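You operate a simulated robot arm through the tools that you are given. There is no shell and no other tool. Be economical: measure what you need, move in short steps, check, and stop when the job is done.

You are at the controls of a simulated two-armed robot. One attempt, no reset.

## Task
Take the torque checker and put it on the top of the side bench. Pick up the green hand tool with one hand, pass it to the other hand and put it on the green shelf mat. Put the white housing on the top of the cart away on the leads station. Take the filter cartridge on the top of the cart and put it away on the air station. Fetch the screw tin from the top of the cart and set it on the red shelf mat. Take the block from the top of the cart and put it on top of the white small box there. Open the scrap bin lid. The order is free. Set down upright: white housing, screw tin.

The check looks at the end state, three seconds after you hand in, the way a careful person would. Anything else that was tipped, shoved, dropped, spilled or broken makes it a failure. A push-on lid holds only when it is set on centred and level and pressed home; a screw cap is set on level and turned clockwise until tight.

## Robot
Two 7-joint arms with two-finger parallel grippers on one trunk, on a base that drives. Base frame: it is fixed to the floor where the robot stands at the start and does not move with it; the origin is under the middle of the robot, x ahead of it, y to its left, z up; the surface under the hand at the start is at about z = 820. Units: mm, degrees, N and s.
The left shoulder is at the start at [20, 113, 1197], the right one opposite. With the tool pointing down near the work surface each hand reaches from about 200 to 600 mm from the robot's upright axis, wherever it stands, measured 20 degrees to its own side. Places, roughly: air station [1400, 2900, 800]; block (8x7x3 cm) [-300, -3100, 800]; filter cartridge (6x5x13 cm) [-300, -3300, 900]; green hand tool (4x4x11 cm) [-200, -3100, 800]; green shelf mat [-1100, 900, 300]; leads station [1000, 1400, 800]; red shelf mat [-1000, 1300, 300]; scrap bin lid [-100, -3800, 800]; screw tin [-500, -3250, 750]; small box [0, -3500, 750]; top of the side bench [-600, 2400, 800]; torque checker [500, 0, 750]; white housing (8x3x3 cm) [-200, -3300, 800]. Payload 1.57 kg a hand.
The TCP of each hand is the grasp point between the finger pads, 30 mm short of the fingertips. In the tool frame z runs along the fingers and y along their closing line. The gripper opens to 80 mm. The fingers are 17 mm wide and 12 mm thick; the gripper's body (40 by 82 mm) begins 80 mm behind the TCP.
Orientation is that of the tool frame in the base frame, as a unit quaternion [w, x, y, z]. With the fingers straight down and closing along the base's y, the tool's x points along the base's -x, its y along +y and its z along -z.

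## Interface
- The arms move only by the tool jog_arm. It takes "left_series", "right_series" or both (then of equal length, played together; a hand with none holds still); each is text: rows parted by semicolons, each of 7 numbers parted by spaces: the shift along the tool's x, y, z in mm, then the turn, a rotation vector about the tool's x, y, z in degrees, then the finger opening in mm, from 0 to 80. In form: dx dy dz wx wy wz claw; .... A call has 1 to 8 rows; each row is the pose to reach, as a shift and turn from the pose commanded when the call began, along the tool's axes at that moment. Each row takes 0.2 s and may step no farther than 50 mm and 8.6 degrees from the row before; otherwise, or with a gripper value out of range, the whole call is refused. A pose out of reach is approached as far as the arm can. The call stops where the force on the tool passes 40 N (or 10 N more than at its start, if that is more) or the arm is blocked; 0.2 s more then pass. The fingers move at their own pace (about 45 mm/s each) and stop on an object; they squeeze with about 32 N. The grip force told is the motor's: it shows also when the fingers shut on nothing. Time passes only in rows, and 0.2 s behind the last, so rows that repeat a pose let the fingers close. It gives the time, the measured TCP pose, the force on the tool (base axes), the opening and the grip force at its end, in the units of the frame above (readings bear some noise), with the torque about the TCP (base axes, N m) and any sound that the robot's microphone picked up.
- Cameras (640 x 400 px; columns grow to the right, rows downward): "scene" is now at [95.9, -10.1, 1314.5]; the picture's right is [-0.14, -0.99, 0.00], its down [-0.63, 0.09, -0.77] and it looks along [0.77, -0.11, -0.63] (base axes); focal length 276 px, centre (320, 200). "left" rides on the left gripper at [72, 7, -122] in its tool frame; the picture's right is [-0.09, 1.00, 0.00], its down [-0.84, -0.08, -0.54] and it looks along [-0.54, -0.05, 0.84] (tool axes); focal length 238 px, centre (320, 200). "right" rides on the right gripper at [72, -7, -122] in its tool frame; the picture's right is [0.09, 1.00, 0.00], its down [-0.84, 0.08, -0.54] and it looks along [-0.54, 0.05, 0.84] (tool axes); focal length 238 px, centre (320, 200). There is no depth. A picture from a camera that has moved, and an enlarged one, comes with that camera's place and axes in the base frame and with its lens.
- grab_frame(camera): a new picture of that camera. The clock stands still meanwhile.
- slide_trunk(by): slides the trunk up (or, below 0, down) by that many mm; the arms and the scene camera ride with it, the base frame stays. It gives what a move gives, with no picture.
- steer(legs): drives the robot by 1 to 6 legs, each [ahead, left, turn to the left] in mm, mm and degrees, along the robot's own axes; the way and the turn of a leg run together, so that a leg with both is an arc; at most 1500 mm and 180 degrees a leg. The arms and the cameras ride along, it lands a little off, and it stops where it bumps. It gives what a move gives.
- head_to(pan, tilt): turns the head with the scene camera to pan (to the left, within 80 degrees either way) and tilt (down, from -29 to 69), counted from straight ahead of the robot. It gives what a move gives.
- inspect(camera, box): a new picture of the part [left, top, right, bottom] of that camera's present view, enlarged. The clock stands still meanwhile.
- close_job(): hands the job in; it is judged then, once.

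Work in short steps. Places have to be worked out from the pictures, the camera data and where the tool is seen: move nearer, look again, correct. Check each grasp and each placing, and mend what went wrong. You have 207 turns and 194 pictures in all, those below and enlarged ones among them. Open the grippers and draw the arms clear of the work before you hand the job in, unless the task says otherwise; then end with one line.

The tools are called after "Call:" as name(argument=value, ...) on one line, values as JSON. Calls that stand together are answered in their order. jog_arm: Moves the arms, as the interface text tells. Its arguments: {"type":"object","properties":{"left_series":{"type":"string"},"right_series":{"type":"string"}},"required":[]} The other tools are called the same way: slide_trunk (by) slides the trunk up or down; steer (legs) drives the base; head_to (pan, tilt) turns the head that bears the scene camera; grab_frame (camera) takes a picture; inspect (camera, box) takes an enlarged picture of a part of a camera's view; close_job () hands the job in.

At the start:

```text
time_s: 0.0
left_tool_pos: [433.8, 191.0, 1052.1]
left_tool_rot: [0.0, -0.001, 1.0, 0.0]
left_ft_force: [0.0, 0.1, -0.1]
left_moment: [-0.01, -0.03, 0.01]
left_gripper_width: 80.0
left_grasp_force: 0.0
right_tool_pos: [442.1, -203.4, 1043.9]
right_tool_rot: [0.0, 0.0, 1.0, -0.001]
right_ft_force: [-0.5, -0.9, -1.2]
right_moment: [0.0, 0.02, 0.01]
right_gripper_width: 80.0
right_grasp_force: 0.1
trunk travel left (down, up): [-250.0, 320.0]
robot x, y, heading: [3.7, -4.6, 0.1]
head pan, tilt: [-8.1, 39.3]
```

scene: 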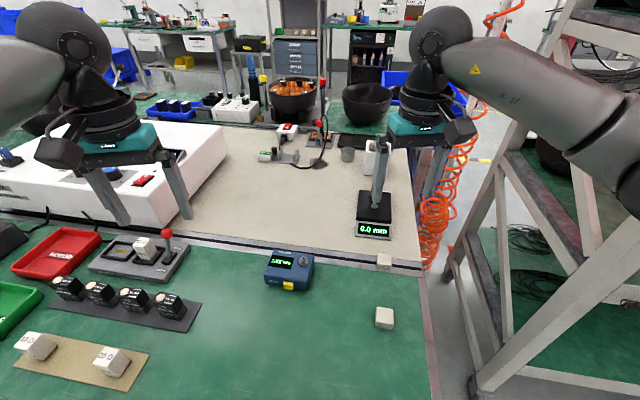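
right: 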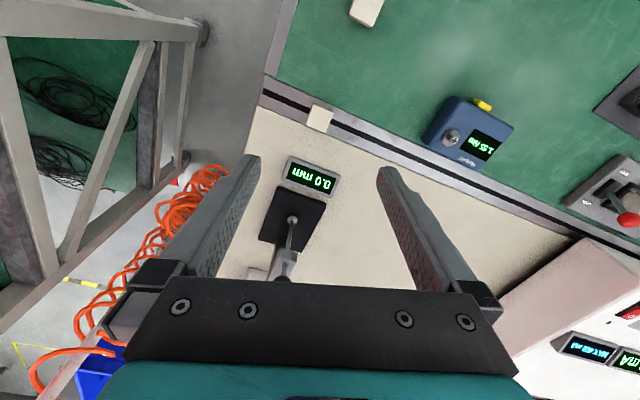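
left: 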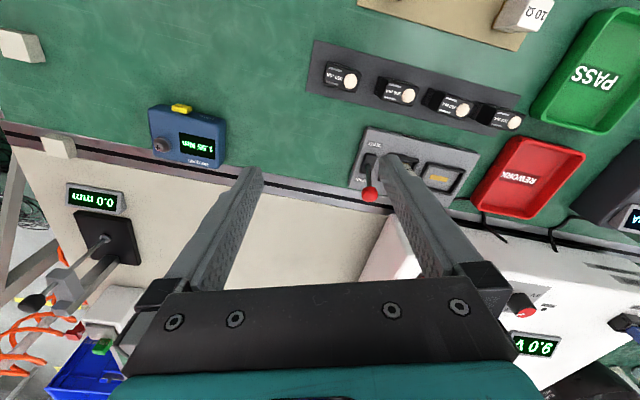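

The torque checker is the blue box with the display, near [450, 3]. I'll look at it closely first.

Call:
inspect(camera="scene", box=[220, 220, 380, 320])

Call:
inspect(camera="left", box=[100, 70, 260, 190])

```text
4.00 times, centred on (300, 270) of scene
camera zoom: at [95.9, -10.1, 1314.5], right [-0.14, -0.99, 0.0], down [-0.63, 0.09, -0.77], along [0.77, -0.11, -0.63], focal length 1104 px, centre (400, -80)
```

zoom: 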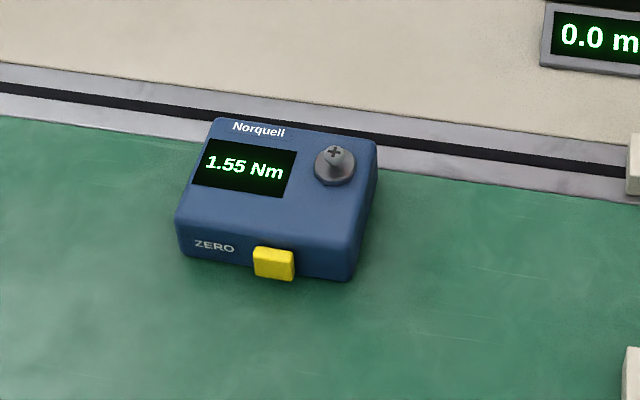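

```text
3.33 times, centred on (180, 130) of left
camera zoom: at [361.1, 198.7, 1173.5], right [0.09, 1.0, 0.0], down [0.84, -0.08, 0.54], along [0.54, -0.05, -0.84], focal length 794 px, centre (787, 433)
```

zoom: 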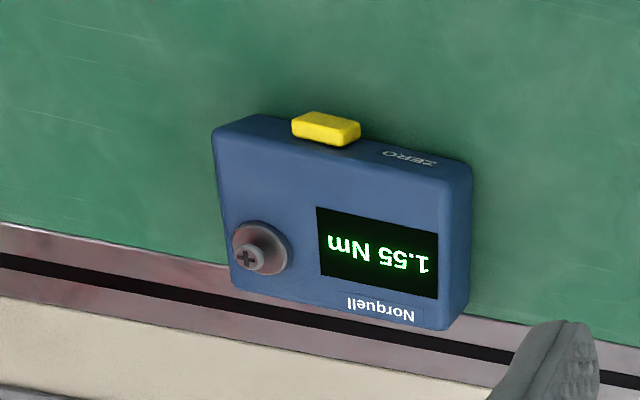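

The checker centre is near [455, 3, 852]. It is about 90 x 66 mm and turned about -19°. I'll bring the left hand over its +y half, clear of the yellow button, turning it to close across the short side.

Call:
jog_arm(left_series="-4 -21 8 0 0 -8.5 80;-8 -42 16 0 0 -17 80;-12 -63 24 0 0 -25.5 80;-16 -84 32 0 0 -34 80;-20 -105 40 0 0 -42.5 80;-24 -126 48 0 0 -51 80;-26 -147 54 0 0 -59.5 80;-27 -168 60 0 0 -68 80")

Call:
grab_frame(camera="left")

Call:
grab_frame(camera="scene")

```text
time_s: 1.8
left_tool_pos: [459.5, 24.0, 990.6]
left_tool_rot: [0.0, -0.56, 0.828, 0.0]
left_ft_force: [-0.3, 0.1, 0.7]
left_moment: [-0.02, -0.03, 0.02]
left_gripper_width: 80.0
left_grasp_force: 0.1
right_tool_pos: [442.1, -203.0, 1044.1]
right_tool_rot: [-0.001, 0.0, 1.0, 0.0]
right_ft_force: [1.4, 0.0, 0.8]
right_moment: [0.01, -0.03, 0.01]
right_gripper_width: 80.1
right_grasp_force: 0.0
trunk travel left (down, up): [-250.0, 320.0]
robot x, y, heading: [0.0, 0.2, -0.2]
head pan, tilt: [-8.1, 39.3]
```

```text
188 pictures are left
camera left: at [427.3, -38.9, 1112.5], right [-0.89, 0.45, 0.0], down [0.38, 0.75, 0.54], along [0.25, 0.48, -0.84], focal length 238 px, centre (320, 200)
```

left: 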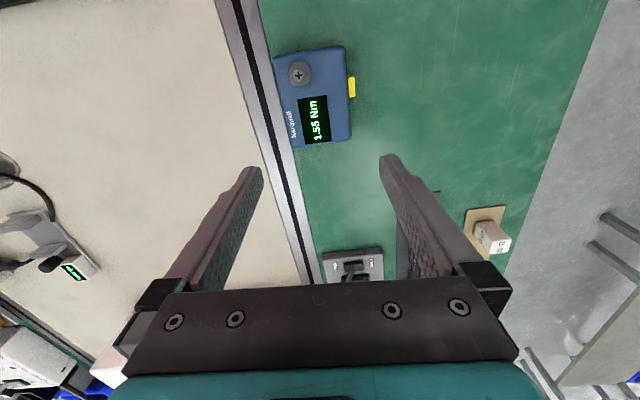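

```text
187 pictures are left
camera scene: at [95.9, -10.5, 1314.5], right [-0.14, -0.99, 0.0], down [-0.63, 0.09, -0.77], along [0.77, -0.11, -0.63], focal length 276 px, centre (320, 200)
```

scene: 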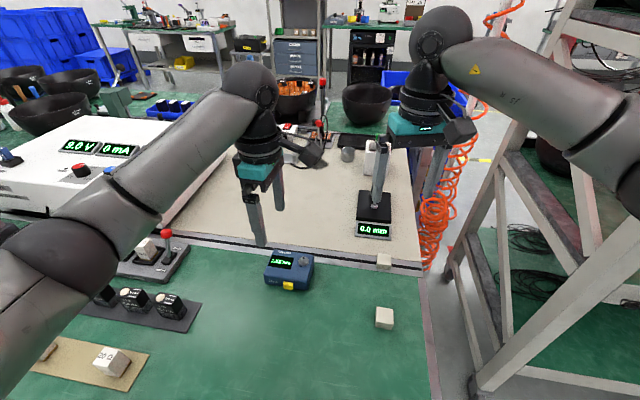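

The fingers now line up with the box. I'll shift slightly and lower until the tips are just above it, then look.

Call:
jog_arm(left_series="6 -5 40 0 0 0 80;6 -5 80 0 0 0 80")

Call:
grab_frame(camera="left")

Call:
inspect(camera="scene", box=[220, 200, 380, 300])

```text
time_s: 2.4
left_tool_pos: [463.5, 16.9, 910.9]
left_tool_rot: [0.0, -0.559, 0.829, 0.0]
left_ft_force: [0.4, -0.4, -0.1]
left_moment: [-0.03, 0.01, 0.0]
left_gripper_width: 79.9
left_grasp_force: 0.1
right_tool_pos: [442.1, -203.7, 1043.8]
right_tool_rot: [-0.001, 0.0, 1.0, 0.001]
right_ft_force: [0.6, 0.7, -0.1]
right_moment: [0.0, 0.0, 0.03]
right_gripper_width: 80.1
right_grasp_force: 0.0
trunk travel left (down, up): [-250.0, 320.0]
robot x, y, heading: [-2.6, -0.8, -0.0]
head pan, tilt: [-8.1, 39.3]
```

```text
186 pictures are left
camera left: at [430.2, -46.3, 1034.0], right [-0.89, 0.46, 0.0], down [0.38, 0.75, 0.54], along [0.25, 0.48, -0.84], focal length 238 px, centre (320, 200)
```

left: 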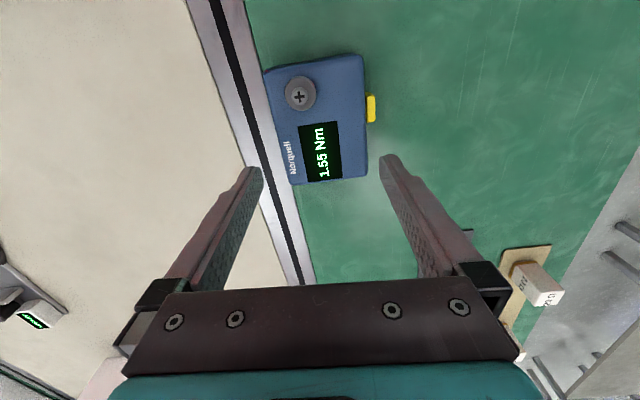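

```text
4.00 times, centred on (300, 250) of scene
camera zoom: at [95.9, -10.1, 1314.5], right [-0.14, -0.99, 0.0], down [-0.63, 0.09, -0.77], along [0.77, -0.11, -0.63], focal length 1104 px, centre (400, 0)
```

zoom: 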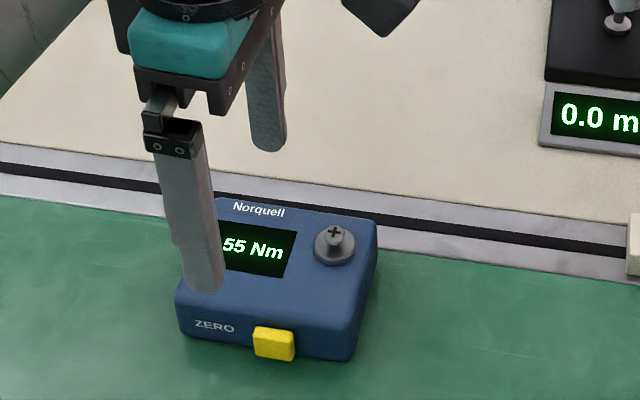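

I'll correct by about 4 mm along the closing line, lower to TCP z≈858 and close.

Call:
jog_arm(left_series="0 4 25 0 0 -1.5 80;0 4 44 0 0 -1.5 80;0 4 52 0 0 -1.5 80;0 4 52 0 0 -1.5 60;0 4 52 0 0 -1.5 55;0 4 52 0 0 -1.5 50")

Call:
grab_frame(camera="left")

```text
time_s: 3.8
left_tool_pos: [459.7, 15.5, 859.4]
left_tool_rot: [0.0, -0.571, 0.821, 0.0]
left_ft_force: [1.5, 0.3, -0.3]
left_moment: [0.0, -0.11, 0.09]
left_gripper_width: 69.8
left_grasp_force: 32.0
right_tool_pos: [441.8, -203.4, 1044.3]
right_tool_rot: [0.001, 0.0, 1.0, -0.001]
right_ft_force: [0.2, -0.5, 0.0]
right_moment: [-0.04, 0.02, 0.01]
right_gripper_width: 80.1
right_grasp_force: 0.0
trunk travel left (down, up): [-250.0, 320.0]
robot x, y, heading: [3.0, -1.0, 0.1]
head pan, tilt: [-8.1, 39.3]
```

```text
184 pictures are left
camera left: at [427.5, -46.8, 981.2], right [-0.9, 0.43, 0.0], down [0.36, 0.76, 0.54], along [0.23, 0.49, -0.84], focal length 238 px, centre (320, 200)
```

left: 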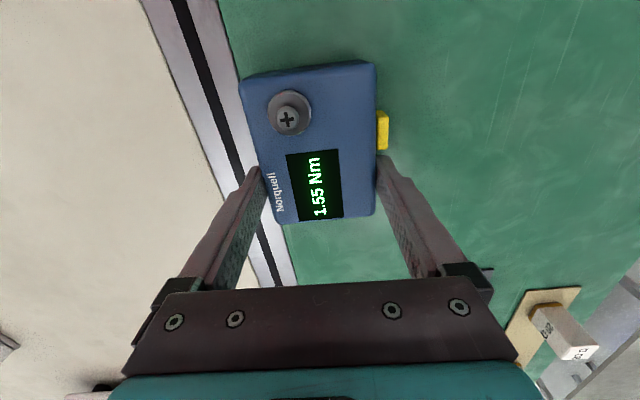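

The checker is gripped at 70 mm wide. I'll lift it, then look around before driving.

Call:
jog_arm(left_series="0 0 -40 0 0 0 50;0 0 -90 0 0 0 50;0 0 -140 0 0 0 50;0 0 -180 0 0 0 50")

Call:
head_to(pan=75, tilt=15)

Call:
grab_frame(camera="scene")

Call:
head_to(pan=-75, tilt=15)

Call:
grab_frame(camera="scene")

```text
time_s: 4.8
left_tool_pos: [458.4, 17.4, 1039.6]
left_tool_rot: [-0.001, -0.57, 0.821, 0.001]
left_ft_force: [0.3, 0.2, -2.4]
left_moment: [0.06, -0.04, -0.02]
left_gripper_width: 69.7
left_grasp_force: 32.2
right_tool_pos: [442.7, -203.0, 1044.9]
right_tool_rot: [-0.001, 0.0, 1.0, 0.0]
right_ft_force: [0.0, 0.1, 0.6]
right_moment: [0.0, 0.01, -0.01]
right_gripper_width: 80.2
right_grasp_force: 0.1
trunk travel left (down, up): [-250.0, 320.0]
robot x, y, heading: [-2.9, 0.6, 0.0]
head pan, tilt: [-8.1, 39.3]
```

```text
time_s: 6.4
left_tool_pos: [458.5, 17.0, 1038.5]
left_tool_rot: [0.0, -0.57, 0.821, 0.0]
left_ft_force: [-0.8, 0.3, -2.4]
left_moment: [0.02, -0.03, 0.01]
left_gripper_width: 69.7
left_grasp_force: 32.2
right_tool_pos: [441.9, -204.4, 1044.7]
right_tool_rot: [0.0, -0.001, 1.0, 0.0]
right_ft_force: [-0.3, -0.1, -0.1]
right_moment: [-0.01, 0.01, -0.04]
right_gripper_width: 79.9
right_grasp_force: 0.0
trunk travel left (down, up): [-250.0, 320.0]
robot x, y, heading: [-2.6, -0.6, -0.1]
head pan, tilt: [75.0, 15.0]
```

```text
183 pictures are left
camera scene: at [35.7, 92.1, 1353.1], right [0.97, -0.26, 0.0], down [-0.07, -0.25, -0.97], along [0.25, 0.93, -0.26], focal length 276 px, centre (320, 200)
```

scene: 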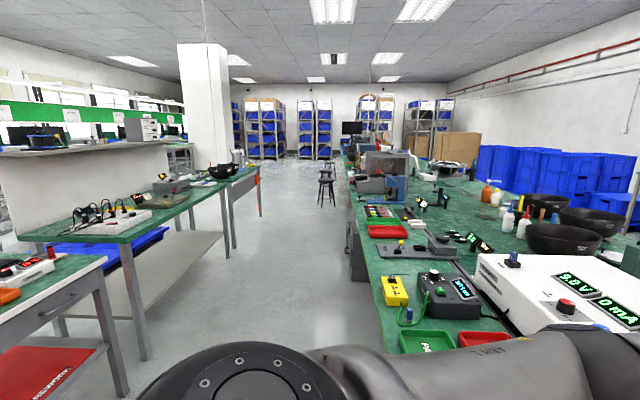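

```text
time_s: 8.7
left_tool_pos: [458.8, 17.1, 1038.8]
left_tool_rot: [0.0, -0.571, 0.821, 0.0]
left_ft_force: [0.2, 1.1, -3.3]
left_moment: [0.04, -0.04, 0.01]
left_gripper_width: 69.6
left_grasp_force: 32.2
right_tool_pos: [442.8, -203.4, 1042.7]
right_tool_rot: [0.001, 0.0, 1.0, 0.0]
right_ft_force: [-0.3, -0.1, -0.2]
right_moment: [-0.01, 0.04, 0.03]
right_gripper_width: 80.2
right_grasp_force: 0.1
trunk travel left (down, up): [-250.0, 320.0]
robot x, y, heading: [0.3, 3.7, -0.1]
head pan, tilt: [-75.0, 15.0]
```

```text
182 pictures are left
camera scene: at [35.7, -88.3, 1353.1], right [-0.97, -0.26, 0.0], down [-0.07, 0.25, -0.97], along [0.25, -0.93, -0.26], focal length 276 px, centre (320, 200)
```

scene: 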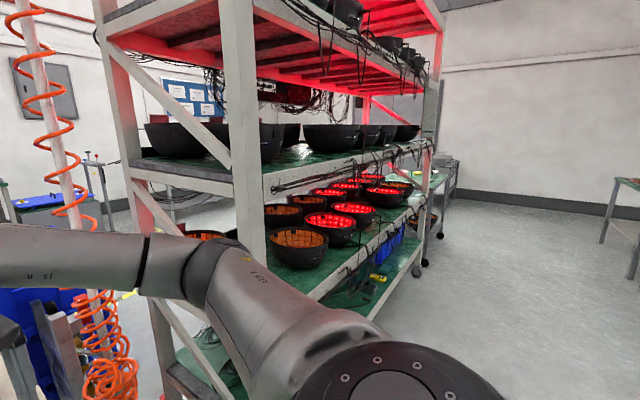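

The room is turned about 17.5° from the base frame, so the aisle direction is about [0.30, 0.95]. I'll back off, turn up the aisle and drive toward the side bench with the head forward, stopping to look.

Call:
head_to(pan=0, tilt=25)

Call:
steer(legs=[[-400, 0, 0], [0, 0, 72.5]])

Call:
grab_frame(camera="scene")

```text
time_s: 10.2
left_tool_pos: [458.7, 17.2, 1038.3]
left_tool_rot: [0.0, -0.571, 0.821, 0.0]
left_ft_force: [0.4, 1.5, -3.2]
left_moment: [0.02, -0.02, -0.01]
left_gripper_width: 69.6
left_grasp_force: 31.7
right_tool_pos: [442.5, -204.0, 1043.7]
right_tool_rot: [0.0, 0.0, 1.0, 0.0]
right_ft_force: [0.5, 0.4, 0.3]
right_moment: [-0.01, -0.01, -0.02]
right_gripper_width: 79.9
right_grasp_force: 0.0
trunk travel left (down, up): [-250.0, 320.0]
robot x, y, heading: [-0.8, 0.5, 0.2]
head pan, tilt: [0.0, 25.0]
```

```text
time_s: 15.8
left_tool_pos: [-280.7, 444.5, 1038.7]
left_tool_rot: [0.0, 0.946, -0.325, 0.0]
left_ft_force: [0.6, 0.3, -2.3]
left_moment: [0.05, 0.04, -0.02]
left_gripper_width: 69.6
left_grasp_force: 32.8
right_tool_pos: [-73.0, 360.7, 1045.4]
right_tool_rot: [0.0, -0.592, 0.806, 0.0]
right_ft_force: [0.6, 0.0, 0.7]
right_moment: [-0.04, 0.0, 0.0]
right_gripper_width: 80.2
right_grasp_force: 0.0
trunk travel left (down, up): [-250.0, 320.0]
robot x, y, heading: [-396.4, 1.6, 72.4]
head pan, tilt: [0.0, 25.0]
```

```text
181 pictures are left
camera scene: at [-369.8, 100.9, 1336.8], right [0.95, -0.3, 0.0], down [-0.13, -0.4, -0.91], along [0.27, 0.86, -0.42], focal length 276 px, centre (320, 200)
```

scene: 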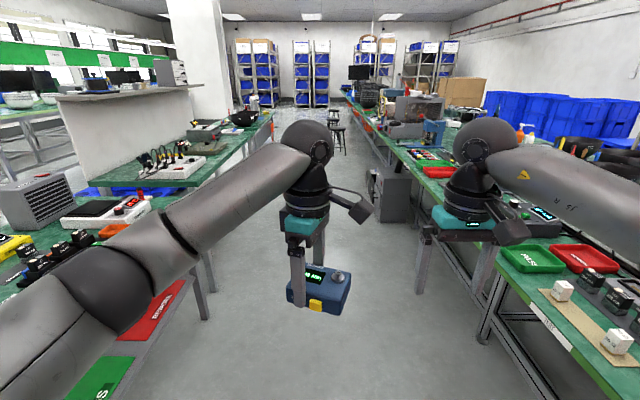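

The aisle ahead is clear. I'll drive about 2.2 m along it and turn left toward the side bench.

Call:
steer(legs=[[1100, 0, 0], [1100, 0, 0], [0, 0, 90]])

Call:
grab_frame(camera="scene")

```text
time_s: 30.4
left_tool_pos: [-196.2, 2214.3, 1038.4]
left_tool_rot: [0.0, 0.9, 0.435, 0.0]
left_ft_force: [-0.5, 1.1, -2.5]
left_moment: [-0.03, 0.05, 0.02]
left_gripper_width: 69.7
left_grasp_force: 31.5
right_tool_pos: [-111.6, 2417.1, 1043.6]
right_tool_rot: [0.0, 0.987, -0.158, 0.0]
right_ft_force: [-0.4, 0.3, -0.6]
right_moment: [0.01, 0.0, 0.0]
right_gripper_width: 79.8
right_grasp_force: 0.0
trunk travel left (down, up): [-250.0, 320.0]
robot x, y, heading: [244.8, 2088.2, 162.1]
head pan, tilt: [0.0, 25.0]
```

```text
180 pictures are left
camera scene: at [148.9, 2120.5, 1336.8], right [0.31, 0.95, 0.0], down [0.4, -0.13, -0.91], along [-0.86, 0.28, -0.42], focal length 276 px, centre (320, 200)
```

scene: 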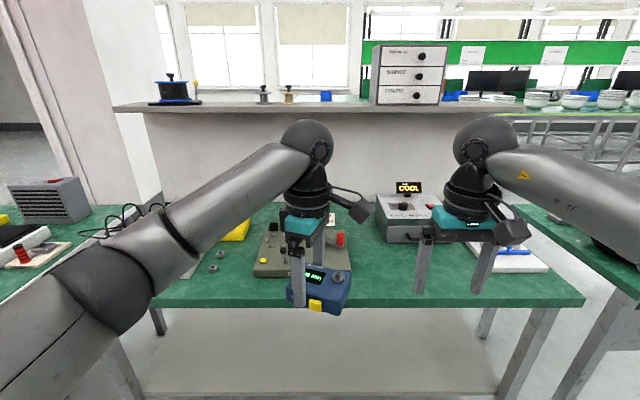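

The side bench is in front. I'll zoom in on its top to find a free spot.

Call:
inspect(camera="scene", box=[140, 170, 600, 330])

Call:
grab_frame(camera="right")

```text
1.39 times, centred on (370, 250) of scene
camera zoom: at [148.9, 2120.5, 1336.8], right [0.31, 0.95, 0.0], down [0.4, -0.13, -0.91], along [-0.86, 0.28, -0.42], focal length 384 px, centre (250, 130)
```

zoom: 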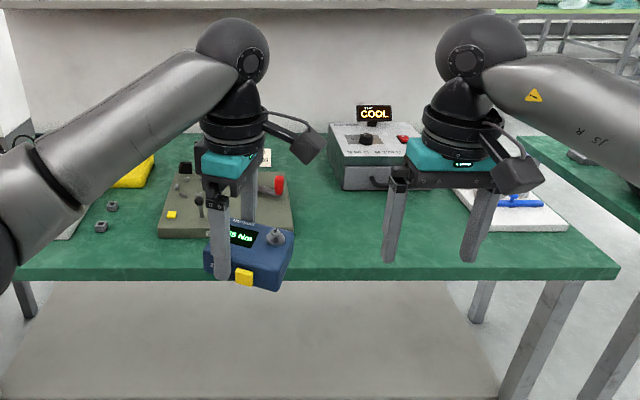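

```text
178 pictures are left
camera right: at [-41.1, 2401.1, 1164.9], right [-0.22, -0.97, 0.0], down [-0.82, 0.19, 0.54], along [-0.53, 0.12, -0.84], focal length 238 px, centre (320, 200)
```

right: 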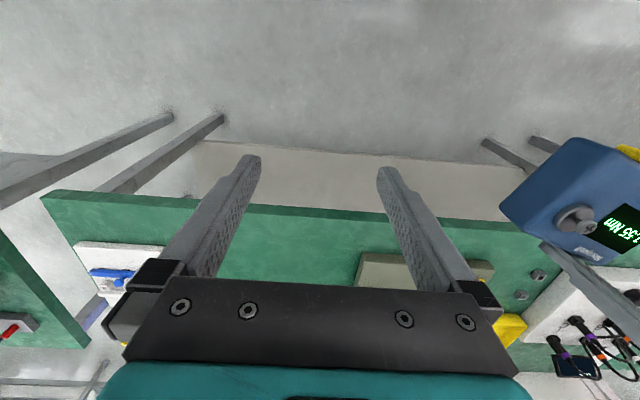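

There is free bench in the strip in front of the COOL device, around [-365, 2530]. I'll drive 255 ahead and 259 right so the checker hangs over it.

Call:
steer(legs=[[0, -259, 0.4], [255, 0, 0]])

Call:
head_to(pan=0, tilt=45)

Call:
grab_frame(camera="scene")

Call:
grab_frame(camera="left")

```text
time_s: 33.7
left_tool_pos: [-369.0, 2534.5, 1038.7]
left_tool_rot: [0.0, 0.9, 0.436, 0.0]
left_ft_force: [-0.9, 0.2, -2.4]
left_moment: [-0.06, 0.04, 0.01]
left_gripper_width: 69.6
left_grasp_force: 31.8
right_tool_pos: [-283.2, 2737.5, 1043.9]
right_tool_rot: [0.0, 0.988, -0.156, -0.001]
right_ft_force: [-0.2, 0.4, -0.5]
right_moment: [0.04, -0.03, 0.01]
right_gripper_width: 80.0
right_grasp_force: 0.0
trunk travel left (down, up): [-250.0, 320.0]
robot x, y, heading: [76.5, 2411.3, 162.1]
head pan, tilt: [0.0, 25.0]
```

```text
time_s: 34.5
left_tool_pos: [-369.0, 2532.4, 1038.4]
left_tool_rot: [0.0, 0.9, 0.435, 0.0]
left_ft_force: [0.6, -0.6, -2.5]
left_moment: [-0.06, -0.01, -0.03]
left_gripper_width: 69.2
left_grasp_force: 32.8
right_tool_pos: [-284.5, 2738.0, 1043.5]
right_tool_rot: [0.0, 0.988, -0.156, 0.0]
right_ft_force: [-0.6, -0.1, 0.2]
right_moment: [-0.02, 0.01, 0.01]
right_gripper_width: 79.8
right_grasp_force: 0.0
trunk travel left (down, up): [-250.0, 320.0]
robot x, y, heading: [73.6, 2411.2, 162.0]
head pan, tilt: [0.0, 45.0]
```

```text
177 pictures are left
camera scene: at [-12.3, 2438.3, 1306.3], right [0.31, 0.95, 0.0], down [0.67, -0.22, -0.71], along [-0.67, 0.22, -0.71], focal length 276 px, centre (320, 200)
```

scene: 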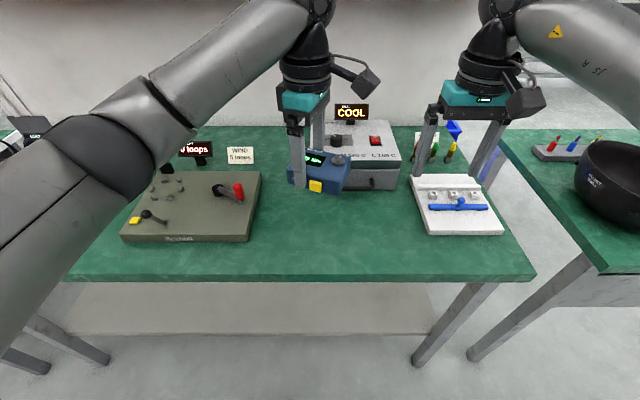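

```text
176 pictures are left
camera left: at [-319.0, 2587.5, 1160.3], right [0.72, -0.69, 0.0], down [-0.58, -0.61, 0.54], along [-0.37, -0.39, -0.84], focal length 238 px, centre (320, 200)
```

left: 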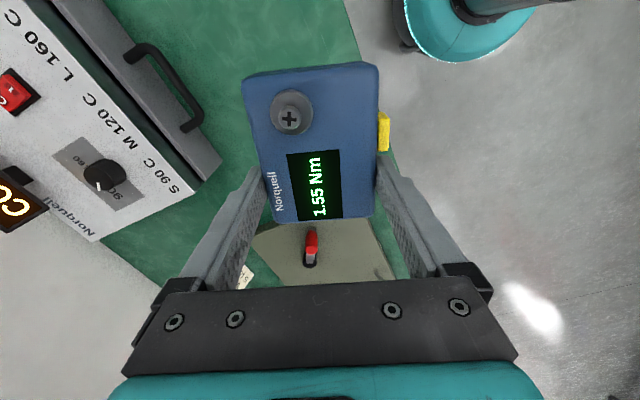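

The spot below the checker is free. Lowering to about 12 mm above the expected surface, then I'll check.

Call:
jog_arm(left_series="0 0 45 0 0 0 50;0 0 90 0 0 0 50;0 0 130 0 0 0 50;0 0 160 0 0 0 50;0 0 168 0 0 0 50")

Call:
inspect(camera="scene", box=[220, 140, 400, 290])

```text
time_s: 35.7
left_tool_pos: [-366.5, 2534.4, 868.5]
left_tool_rot: [0.0, 0.9, 0.435, 0.0]
left_ft_force: [-1.1, -0.8, -2.1]
left_moment: [-0.05, 0.05, 0.04]
left_gripper_width: 69.7
left_grasp_force: 32.0
right_tool_pos: [-283.4, 2738.9, 1043.0]
right_tool_rot: [0.001, 0.988, -0.157, 0.0]
right_ft_force: [-0.1, 1.0, -0.3]
right_moment: [0.02, -0.03, 0.01]
right_gripper_width: 80.1
right_grasp_force: 0.1
trunk travel left (down, up): [-250.0, 320.0]
robot x, y, heading: [71.1, 2408.2, 161.9]
head pan, tilt: [0.0, 45.0]
```

```text
2.67 times, centred on (310, 215) of scene
camera zoom: at [-12.3, 2438.3, 1306.3], right [0.31, 0.95, 0.0], down [0.67, -0.22, -0.71], along [-0.67, 0.22, -0.71], focal length 736 px, centre (347, 160)
```

zoom: 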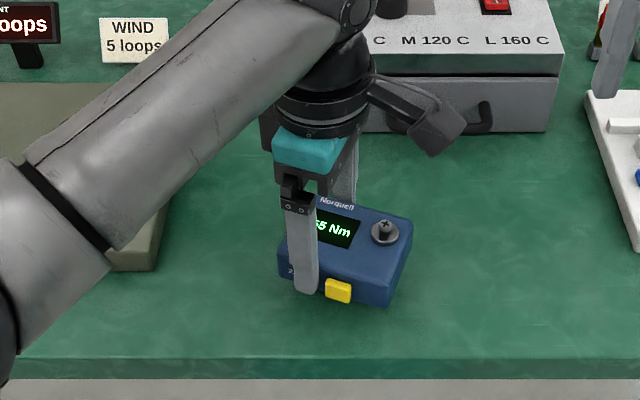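

Close to the table. I'll lower in small steps until contact shows.

Call:
jog_arm(left_series="0 0 3 0 0 0 50;0 0 6 0 0 0 50;0 0 8 0 0 0 50")

```text
time_s: 36.5
left_tool_pos: [-367.1, 2534.3, 860.9]
left_tool_rot: [0.001, 0.9, 0.435, 0.0]
left_ft_force: [0.6, 1.0, -2.6]
left_moment: [-0.07, 0.04, 0.0]
left_gripper_width: 69.5
left_grasp_force: 32.2
right_tool_pos: [-283.8, 2739.6, 1043.0]
right_tool_rot: [0.0, 0.988, -0.157, 0.0]
right_ft_force: [0.6, -0.3, 0.4]
right_moment: [0.0, -0.03, -0.03]
right_gripper_width: 80.3
right_grasp_force: 0.0
trunk travel left (down, up): [-250.0, 320.0]
robot x, y, heading: [75.3, 2411.2, 162.1]
head pan, tilt: [0.0, 45.0]
```

Call:
jog_arm(left_series="0 0 1.5 0 0 0 50;0 0 3 0 0 0 50")

```text
time_s: 37.1
left_tool_pos: [-368.4, 2532.3, 859.1]
left_tool_rot: [0.001, 0.9, 0.436, 0.0]
left_ft_force: [0.0, 1.0, -2.3]
left_moment: [-0.04, 0.01, 0.0]
left_gripper_width: 69.4
left_grasp_force: 31.7
right_tool_pos: [-284.1, 2738.1, 1044.2]
right_tool_rot: [0.001, 0.988, -0.157, 0.0]
right_ft_force: [-0.7, 0.2, -0.4]
right_moment: [0.02, 0.0, 0.02]
right_gripper_width: 80.3
right_grasp_force: 0.0
trunk travel left (down, up): [-250.0, 320.0]
robot x, y, heading: [76.1, 2404.8, 162.1]
head pan, tilt: [0.0, 45.0]
```

No contact yet, so I'll continue down in small steps.

Call:
jog_arm(left_series="0 0 1.5 0 0 0 50;0 0 3 0 0 0 50;0 0 4 0 0 0 50")

Call:
inspect(camera="scene", box=[270, 180, 350, 270])

```text
time_s: 37.9
left_tool_pos: [-367.5, 2533.6, 855.4]
left_tool_rot: [0.0, 0.901, 0.435, 0.0]
left_ft_force: [-0.2, -0.3, -2.6]
left_moment: [-0.03, 0.01, -0.01]
left_gripper_width: 69.6
left_grasp_force: 32.3
right_tool_pos: [-284.0, 2737.8, 1045.3]
right_tool_rot: [0.0, 0.988, -0.157, 0.0]
right_ft_force: [-0.4, 0.3, -0.2]
right_moment: [0.04, -0.01, -0.01]
right_gripper_width: 80.0
right_grasp_force: 0.0
trunk travel left (down, up): [-250.0, 320.0]
robot x, y, heading: [75.6, 2404.4, 162.0]
head pan, tilt: [0.0, 45.0]
```

```text
4.44 times, centred on (310, 225) of scene
camera zoom: at [-12.3, 2438.3, 1306.2], right [0.31, 0.95, 0.0], down [0.67, -0.22, -0.71], along [-0.67, 0.22, -0.71], focal length 1226 px, centre (364, 89)
```

zoom: 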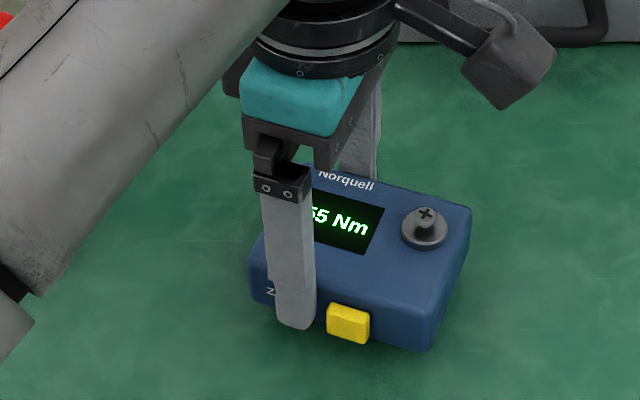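

Call:
jog_arm(left_series="0 0 2 0 0 0 50;0 0 4 0 0 0 50;0 0 6 0 0 0 50;0 0 8 0 0 0 50")

```text
time_s: 38.9
left_tool_pos: [-368.4, 2533.0, 848.3]
left_tool_rot: [0.0, 0.9, 0.436, 0.0]
left_ft_force: [-0.3, -1.0, -2.9]
left_moment: [-0.06, 0.02, 0.02]
left_gripper_width: 69.4
left_grasp_force: 31.8
right_tool_pos: [-283.6, 2737.6, 1043.4]
right_tool_rot: [0.0, 0.988, -0.156, 0.0]
right_ft_force: [0.6, 0.4, -0.4]
right_moment: [-0.06, 0.01, 0.0]
right_gripper_width: 79.8
right_grasp_force: 0.0
trunk travel left (down, up): [-250.0, 320.0]
robot x, y, heading: [72.0, 2409.0, 161.9]
head pan, tilt: [0.0, 45.0]
```

Call:
jog_arm(left_series="0 0 2 0 0 0 50;0 0 4 0 0 0 50;0 0 6 0 0 0 50;0 0 8 0 0 0 50;0 0 10 0 0 0 50")

Call:
inspect(camera="scene", box=[270, 180, 350, 270])

```text
time_s: 40.1
left_tool_pos: [-367.2, 2533.0, 839.3]
left_tool_rot: [0.0, 0.9, 0.436, 0.0]
left_ft_force: [-1.0, -4.3, 6.6]
left_moment: [0.03, -0.55, -0.32]
left_gripper_width: 69.4
left_grasp_force: 32.3
right_tool_pos: [-283.3, 2737.9, 1043.4]
right_tool_rot: [0.0, 0.988, -0.156, -0.001]
right_ft_force: [-0.5, -0.7, 0.3]
right_moment: [0.02, -0.03, 0.02]
right_gripper_width: 80.1
right_grasp_force: 0.0
trunk travel left (down, up): [-250.0, 320.0]
robot x, y, heading: [75.2, 2406.1, 161.9]
head pan, tilt: [0.0, 45.0]
```

```text
4.44 times, centred on (310, 225) of scene
camera zoom: at [-11.9, 2437.5, 1306.4], right [0.31, 0.95, 0.0], down [0.67, -0.22, -0.71], along [-0.67, 0.22, -0.71], focal length 1226 px, centre (364, 89)
```

zoom: 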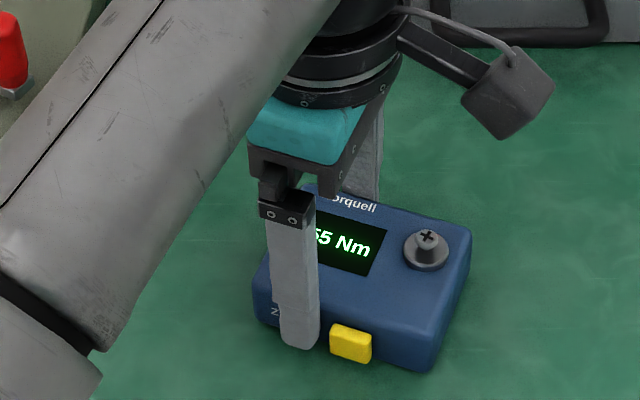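

Contact has been made, with the force changing sign at z≈839. I'll open and lift straight up.

Call:
jog_arm(left_series="0 0 0 0 0 0 80;0 0 0 0 0 0 80;0 0 -25 0 0 0 80;0 0 -70 0 0 0 80;0 0 -120 0 0 0 80;0 0 -170 0 0 0 80;0 0 -210 0 0 0 80")

Call:
grab_frame(camera="scene")

```text
time_s: 41.7
left_tool_pos: [-367.8, 2534.1, 1048.8]
left_tool_rot: [0.001, 0.9, 0.436, 0.0]
left_ft_force: [0.3, -0.6, 0.6]
left_moment: [-0.03, 0.01, 0.0]
left_gripper_width: 80.1
left_grasp_force: 0.0
right_tool_pos: [-283.6, 2739.1, 1044.2]
right_tool_rot: [0.0, 0.988, -0.156, 0.0]
right_ft_force: [1.5, 0.8, -0.4]
right_moment: [-0.01, -0.01, 0.0]
right_gripper_width: 80.0
right_grasp_force: 0.1
trunk travel left (down, up): [-250.0, 320.0]
robot x, y, heading: [76.9, 2407.0, 162.0]
head pan, tilt: [0.0, 45.0]
```

```text
172 pictures are left
camera scene: at [-11.9, 2438.3, 1306.3], right [0.31, 0.95, 0.0], down [0.67, -0.22, -0.71], along [-0.67, 0.22, -0.71], focal length 276 px, centre (320, 200)
```

scene: 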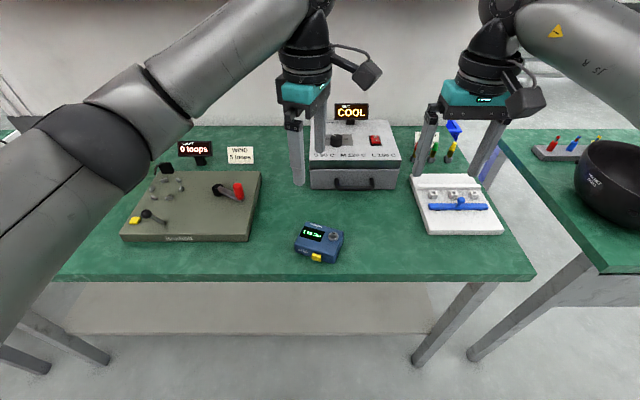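

The checker is placed. I'll back off, turn to face down the aisle and restore the left hand's orientation.

Call:
steer(legs=[[-290, 0, 0], [0, 0, 90]])

Call:
jog_arm(left_series="0 0 0 0 0 8.5 80;0 0 0 0 0 17 80;0 0 0 0 0 25.5 80;0 0 0 0 0 34 80;0 0 0 0 0 42.5 80;0 0 0 0 0 51 80;0 0 0 0 0 59.5 80;0 0 0 0 0 68 80")

Call:
head_to(pan=0, tilt=20)

Call:
grab_frame(camera="scene")

```text
time_s: 47.5
left_tool_pos: [206.2, 1882.1, 1048.6]
left_tool_rot: [0.0, 0.352, 0.936, 0.0]
left_ft_force: [-0.2, -0.1, -1.0]
left_moment: [0.01, 0.01, 0.02]
left_gripper_width: 80.3
left_grasp_force: 0.0
right_tool_pos: [5.8, 1975.6, 1043.7]
right_tool_rot: [0.001, 0.823, 0.568, 0.0]
right_ft_force: [0.3, 0.1, -0.1]
right_moment: [0.0, -0.01, -0.04]
right_gripper_width: 79.7
right_grasp_force: 0.0
trunk travel left (down, up): [-250.0, 320.0]
robot x, y, heading: [351.9, 2314.4, -110.7]
head pan, tilt: [0.0, 45.0]
```

```text
time_s: 49.3
left_tool_pos: [206.6, 1881.8, 1048.6]
left_tool_rot: [-0.001, 0.816, 0.579, 0.001]
left_ft_force: [-1.0, 0.1, 0.4]
left_moment: [-0.04, 0.04, 0.02]
left_gripper_width: 79.8
left_grasp_force: 0.1
right_tool_pos: [6.5, 1975.3, 1043.8]
right_tool_rot: [0.0, 0.823, 0.568, 0.001]
right_ft_force: [0.7, 0.7, -0.5]
right_moment: [0.01, -0.03, 0.0]
right_gripper_width: 80.2
right_grasp_force: 0.0
trunk travel left (down, up): [-250.0, 320.0]
robot x, y, heading: [353.9, 2319.0, -110.4]
head pan, tilt: [0.0, 45.0]
```

```text
time_s: 50.2
left_tool_pos: [206.1, 1881.5, 1048.6]
left_tool_rot: [0.0, 0.814, 0.58, 0.0]
left_ft_force: [0.2, -0.4, -0.5]
left_moment: [0.03, 0.03, -0.01]
left_gripper_width: 80.1
left_grasp_force: 0.1
right_tool_pos: [6.0, 1976.0, 1043.4]
right_tool_rot: [0.0, 0.823, 0.569, 0.0]
right_ft_force: [-0.5, -0.8, 0.3]
right_moment: [-0.04, 0.02, -0.04]
right_gripper_width: 80.1
right_grasp_force: 0.1
trunk travel left (down, up): [-250.0, 320.0]
robot x, y, heading: [349.5, 2316.6, -110.6]
head pan, tilt: [0.0, 20.0]
```

```text
171 pictures are left
camera scene: at [318.2, 2222.4, 1344.9], right [-0.94, 0.35, 0.0], down [0.12, 0.32, -0.94], along [-0.33, -0.88, -0.34], focal length 276 px, centre (320, 200)
```

scene: 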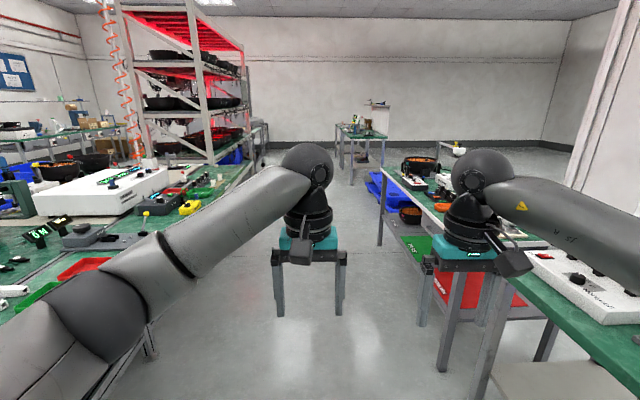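

The way ahead is clear and the cart stands beyond the rack on the left. I'll drive down the aisle.

Call:
steer(legs=[[0, 0, 3.2], [1300, 0, 0], [1300, 0, 0], [1300, 0, 0]])

Call:
head_to(pan=15, tilt=20)

Call:
grab_frame(camera="scene")

```text
time_s: 69.6
left_tool_pos: [-955.1, -1881.4, 1048.1]
left_tool_rot: [0.0, 0.796, 0.605, 0.001]
left_ft_force: [-0.1, -0.4, -0.7]
left_moment: [0.0, -0.01, -0.01]
left_gripper_width: 79.8
left_grasp_force: 0.0
right_tool_pos: [-1161.1, -1800.6, 1042.4]
right_tool_rot: [0.0, 0.805, 0.593, 0.0]
right_ft_force: [0.5, -0.2, 0.2]
right_moment: [0.0, -0.01, 0.0]
right_gripper_width: 80.0
right_grasp_force: 0.0
trunk travel left (down, up): [-250.0, 320.0]
robot x, y, heading: [-837.0, -1438.3, -107.2]
head pan, tilt: [0.0, 20.0]
```

```text
time_s: 70.3
left_tool_pos: [-955.4, -1880.7, 1047.2]
left_tool_rot: [-0.001, 0.796, 0.605, 0.0]
left_ft_force: [-0.1, -0.1, 0.0]
left_moment: [-0.02, -0.01, 0.01]
left_gripper_width: 79.8
left_grasp_force: 0.1
right_tool_pos: [-1160.6, -1800.0, 1043.5]
right_tool_rot: [0.0, 0.805, 0.593, 0.0]
right_ft_force: [0.9, -0.2, 0.6]
right_moment: [0.03, 0.05, 0.03]
right_gripper_width: 80.1
right_grasp_force: 0.0
trunk travel left (down, up): [-250.0, 320.0]
robot x, y, heading: [-833.5, -1435.4, -107.1]
head pan, tilt: [15.0, 20.0]
```

```text
170 pictures are left
camera scene: at [-840.8, -1538.9, 1344.9], right [-1.0, 0.04, 0.0], down [0.01, 0.34, -0.94], along [-0.04, -0.94, -0.34], focal length 276 px, centre (320, 200)
```

scene: 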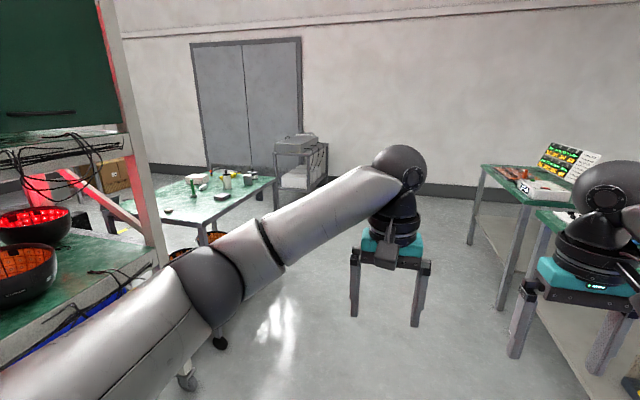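

The green-topped table past the rack is the cart. I'll zoom in on it.

Call:
inspect(camera="scene", box=[130, 110, 340, 250])

```text
2.86 times, centred on (235, 180) of scene
camera zoom: at [-840.8, -1538.9, 1344.9], right [-1.0, 0.04, 0.0], down [0.01, 0.34, -0.94], along [-0.04, -0.94, -0.34], focal length 788 px, centre (563, 257)
```

zoom: 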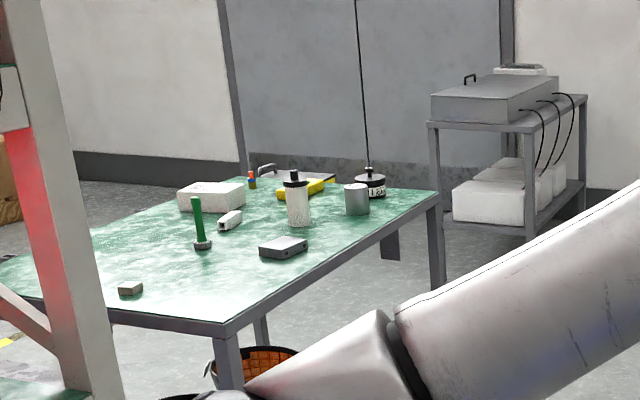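

The cart holds the box, green tool, housing, cartridge, tin, block and, at the far side, the bin lid. I'll drive alongside and turn to face it.

Call:
steer(legs=[[1300, 0, 0], [300, 0, 0], [0, 0, 90]])

Call:
head_to(pan=0, tilt=25)

Call:
grab_frame(camera="scene")

```text
time_s: 82.0
left_tool_pos: [-817.8, -2993.5, 1048.7]
left_tool_rot: [0.0, 0.116, 0.993, -0.001]
left_ft_force: [0.9, 0.0, -0.7]
left_moment: [-0.04, 0.04, -0.02]
left_gripper_width: 80.2
left_grasp_force: 0.1
right_tool_pos: [-890.0, -3201.1, 1042.4]
right_tool_rot: [-0.001, 0.129, 0.992, 0.0]
right_ft_force: [-0.2, -0.7, -0.2]
right_moment: [-0.01, -0.02, 0.0]
right_gripper_width: 79.8
right_grasp_force: 0.1
trunk travel left (down, up): [-250.0, 320.0]
robot x, y, heading: [-1266.0, -2893.5, -14.7]
head pan, tilt: [15.0, 20.0]
```

```text
time_s: 82.8
left_tool_pos: [-818.5, -2993.2, 1048.4]
left_tool_rot: [0.001, 0.115, 0.993, 0.001]
left_ft_force: [-0.6, 0.0, -0.8]
left_moment: [-0.01, 0.0, 0.01]
left_gripper_width: 80.1
left_grasp_force: 0.1
right_tool_pos: [-889.3, -3202.3, 1043.5]
right_tool_rot: [0.001, 0.129, 0.992, 0.0]
right_ft_force: [-0.1, 0.1, -0.5]
right_moment: [-0.01, 0.0, -0.02]
right_gripper_width: 80.1
right_grasp_force: 0.1
trunk travel left (down, up): [-250.0, 320.0]
robot x, y, heading: [-1267.3, -2889.5, -14.7]
head pan, tilt: [0.0, 25.0]
```

```text
168 pictures are left
camera scene: at [-1165.6, -2916.5, 1336.9], right [-0.25, -0.97, 0.0], down [-0.41, 0.11, -0.91], along [0.88, -0.23, -0.42], focal length 276 px, centre (320, 200)
```

scene: 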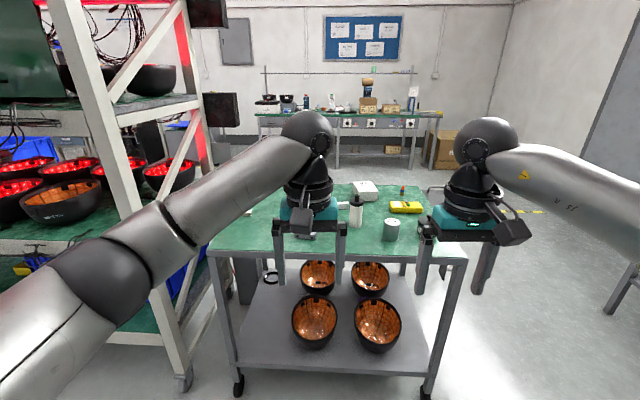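

I'll look toward the right side of the cart to find the hanging cord and the bin.

Call:
head_to(pan=-38, tilt=22)

Call:
grab_frame(camera="scene")

Call:
grab_frame(camera="right")

```text
time_s: 83.8
left_tool_pos: [-817.6, -2993.9, 1048.9]
left_tool_rot: [0.0, 0.116, 0.993, 0.0]
left_ft_force: [0.3, -1.1, -0.6]
left_moment: [0.01, -0.03, -0.02]
left_gripper_width: 79.8
left_grasp_force: 0.1
right_tool_pos: [-890.1, -3202.4, 1043.3]
right_tool_rot: [0.0, 0.13, 0.992, 0.0]
right_ft_force: [0.7, 0.5, -0.3]
right_moment: [-0.01, 0.01, 0.01]
right_gripper_width: 80.0
right_grasp_force: 0.1
trunk travel left (down, up): [-250.0, 320.0]
robot x, y, heading: [-1264.2, -2894.2, -14.7]
head pan, tilt: [-38.0, 22.0]
```

```text
167 pictures are left
camera scene: at [-1198.4, -2966.9, 1341.7], right [-0.8, -0.61, 0.0], down [-0.23, 0.3, -0.93], along [0.56, -0.74, -0.37], focal length 276 px, centre (320, 200)
```

scene: 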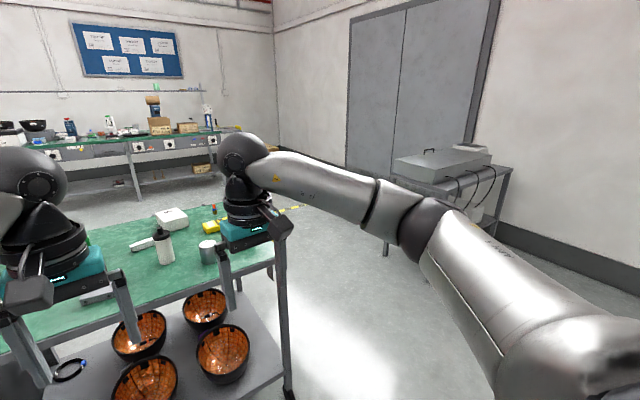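

```text
166 pictures are left
camera right: at [-960.9, -3190.7, 1165.0], right [0.16, 0.99, 0.0], down [0.83, -0.14, 0.54], along [0.53, -0.09, -0.84], focal length 238 px, centre (320, 200)
```

right: 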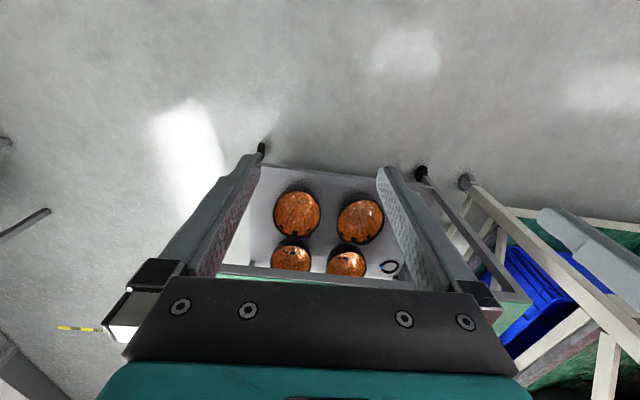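

My hands hide parts of the cart. I'll retract both about 220 mm for a clear view.

Call:
jog_arm(left_series="45 0 0 0 0 0 80;90 0 0 0 0 0 80;135 0 0 0 0 0 80;180 0 0 0 0 0 80;220 20 0 0 0 0 80", right_series="45 0 0 0 0 0 80;90 0 0 0 0 0 80;135 0 0 0 0 0 80;180 0 0 0 0 0 80;220 -20 0 0 0 0 80")

Call:
head_to(pan=-14, tilt=22)

Call:
grab_frame(camera="scene")

```text
time_s: 85.0
left_tool_pos: [-1025.6, -2922.7, 1048.3]
left_tool_rot: [-0.002, 0.114, 0.993, 0.0]
left_ft_force: [0.1, 0.7, 1.0]
left_moment: [-0.02, 0.0, 0.02]
left_gripper_width: 80.2
left_grasp_force: 0.0
right_tool_pos: [-1096.2, -3169.2, 1047.2]
right_tool_rot: [-0.001, 0.128, 0.992, 0.0]
right_ft_force: [-0.4, 0.4, 0.0]
right_moment: [0.02, 0.0, 0.0]
right_gripper_width: 80.1
right_grasp_force: 0.1
right hand out of reach, approached as far as the arm can: row 5
trunk travel left (down, up): [-250.0, 320.0]
robot x, y, heading: [-1267.7, -2891.1, -14.9]
head pan, tilt: [-38.0, 22.0]
```

```text
time_s: 85.9
left_tool_pos: [-1022.7, -2923.2, 1046.4]
left_tool_rot: [0.0, 0.115, 0.993, 0.0]
left_ft_force: [0.8, 1.0, -0.5]
left_moment: [0.04, 0.05, 0.02]
left_gripper_width: 80.2
left_grasp_force: 0.0
right_tool_pos: [-1094.6, -3167.0, 1047.5]
right_tool_rot: [0.0, 0.13, 0.992, 0.0]
right_ft_force: [0.7, 0.2, -0.2]
right_moment: [-0.03, 0.0, -0.01]
right_gripper_width: 80.0
right_grasp_force: 0.0
trunk travel left (down, up): [-250.0, 320.0]
robot x, y, heading: [-1263.8, -2891.5, -14.5]
head pan, tilt: [-14.0, 22.0]
```

```text
165 pictures are left
camera scene: at [-1173.3, -2937.8, 1341.7], right [-0.48, -0.88, 0.0], down [-0.33, 0.18, -0.93], along [0.81, -0.45, -0.37], focal length 276 px, centre (320, 200)
```

scene: 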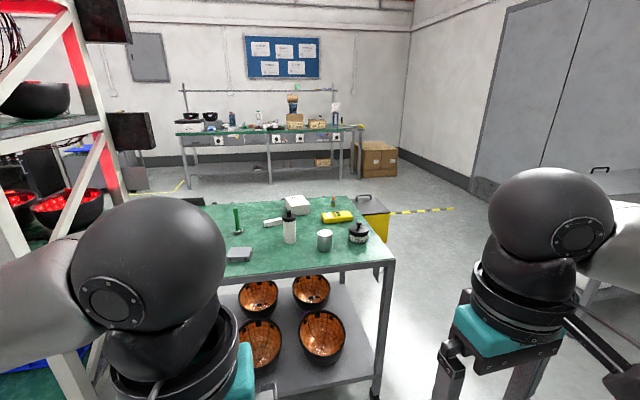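

Now the cart is clearly visible. I'll zoom in.

Call:
inspect(camera="scene", box=[210, 175, 410, 295])

```text
3.20 times, centred on (310, 235) of scene
camera zoom: at [-1173.3, -2937.8, 1341.7], right [-0.48, -0.88, 0.0], down [-0.33, 0.18, -0.93], along [0.81, -0.45, -0.37], focal length 883 px, centre (352, 88)
```

zoom: 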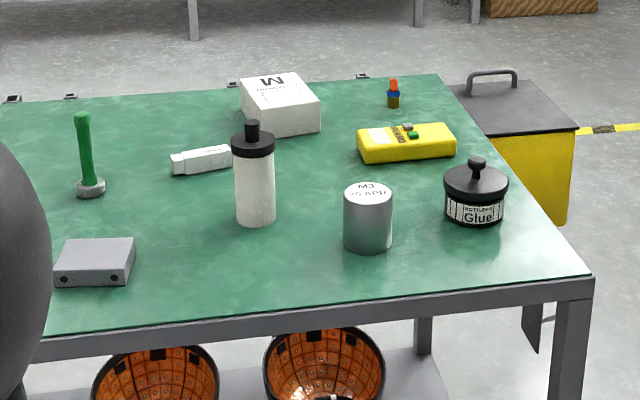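

I have rough item positions in the room frame. First I'll straighten to the cart and drive up to about 280 mm from its front edge, to pick up the grey block with the left hand.

Call:
steer(legs=[[0, 0, -2.8], [530, 0, 0]])

Call:
head_to(pan=0, tilt=40)

Call:
grab_frame(camera="scene")

Call:
grab_frame(camera="left")

```text
time_s: 89.4
left_tool_pos: [-521.1, -3088.3, 1045.9]
left_tool_rot: [0.0, 0.133, 0.991, -0.001]
left_ft_force: [-1.1, 0.0, -0.2]
left_moment: [0.01, -0.01, -0.04]
left_gripper_width: 80.0
left_grasp_force: 0.0
right_tool_pos: [-599.8, -3330.3, 1047.5]
right_tool_rot: [-0.002, 0.145, 0.989, 0.0]
right_ft_force: [-0.5, -0.1, -0.1]
right_moment: [0.03, 0.01, -0.01]
right_gripper_width: 80.1
right_grasp_force: 0.0
trunk travel left (down, up): [-250.0, 320.0]
robot x, y, heading: [-762.9, -3047.6, -16.8]
head pan, tilt: [-14.0, 22.0]
```

```text
time_s: 90.2
left_tool_pos: [-521.4, -3087.7, 1046.7]
left_tool_rot: [0.001, 0.132, 0.991, 0.0]
left_ft_force: [0.3, 0.3, -0.4]
left_moment: [0.01, 0.0, -0.01]
left_gripper_width: 80.0
left_grasp_force: 0.1
right_tool_pos: [-601.2, -3330.0, 1046.2]
right_tool_rot: [-0.001, 0.146, 0.989, 0.0]
right_ft_force: [-0.2, -0.2, -0.2]
right_moment: [0.0, 0.0, 0.02]
right_gripper_width: 79.8
right_grasp_force: 0.1
trunk travel left (down, up): [-250.0, 320.0]
robot x, y, heading: [-758.3, -3048.5, -16.6]
head pan, tilt: [0.0, 40.0]
```

```text
163 pictures are left
camera scene: at [-669.8, -3073.5, 1313.6], right [-0.29, -0.96, 0.0], down [-0.61, 0.19, -0.77], along [0.73, -0.22, -0.64], focal length 276 px, centre (320, 200)
```

scene: 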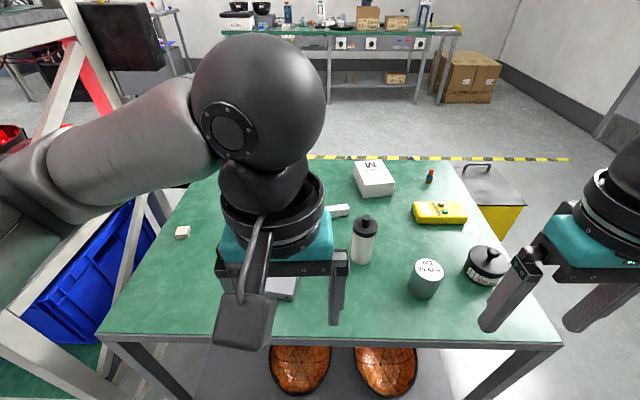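

```text
162 pictures are left
camera left: at [-589.6, -3060.7, 1168.7], right [0.35, 0.94, 0.0], down [0.79, -0.29, 0.54], along [0.51, -0.19, -0.84], focal length 238 px, centre (320, 200)
```

left: 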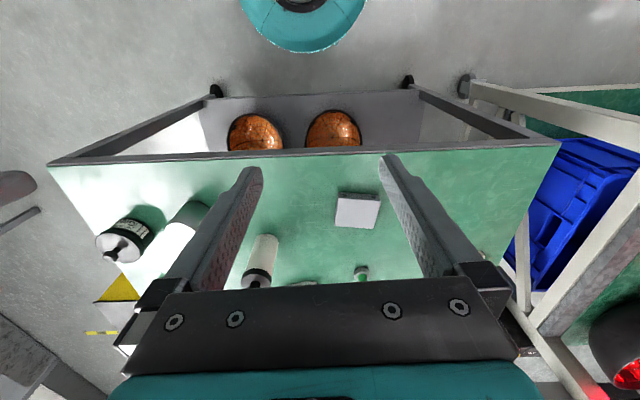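

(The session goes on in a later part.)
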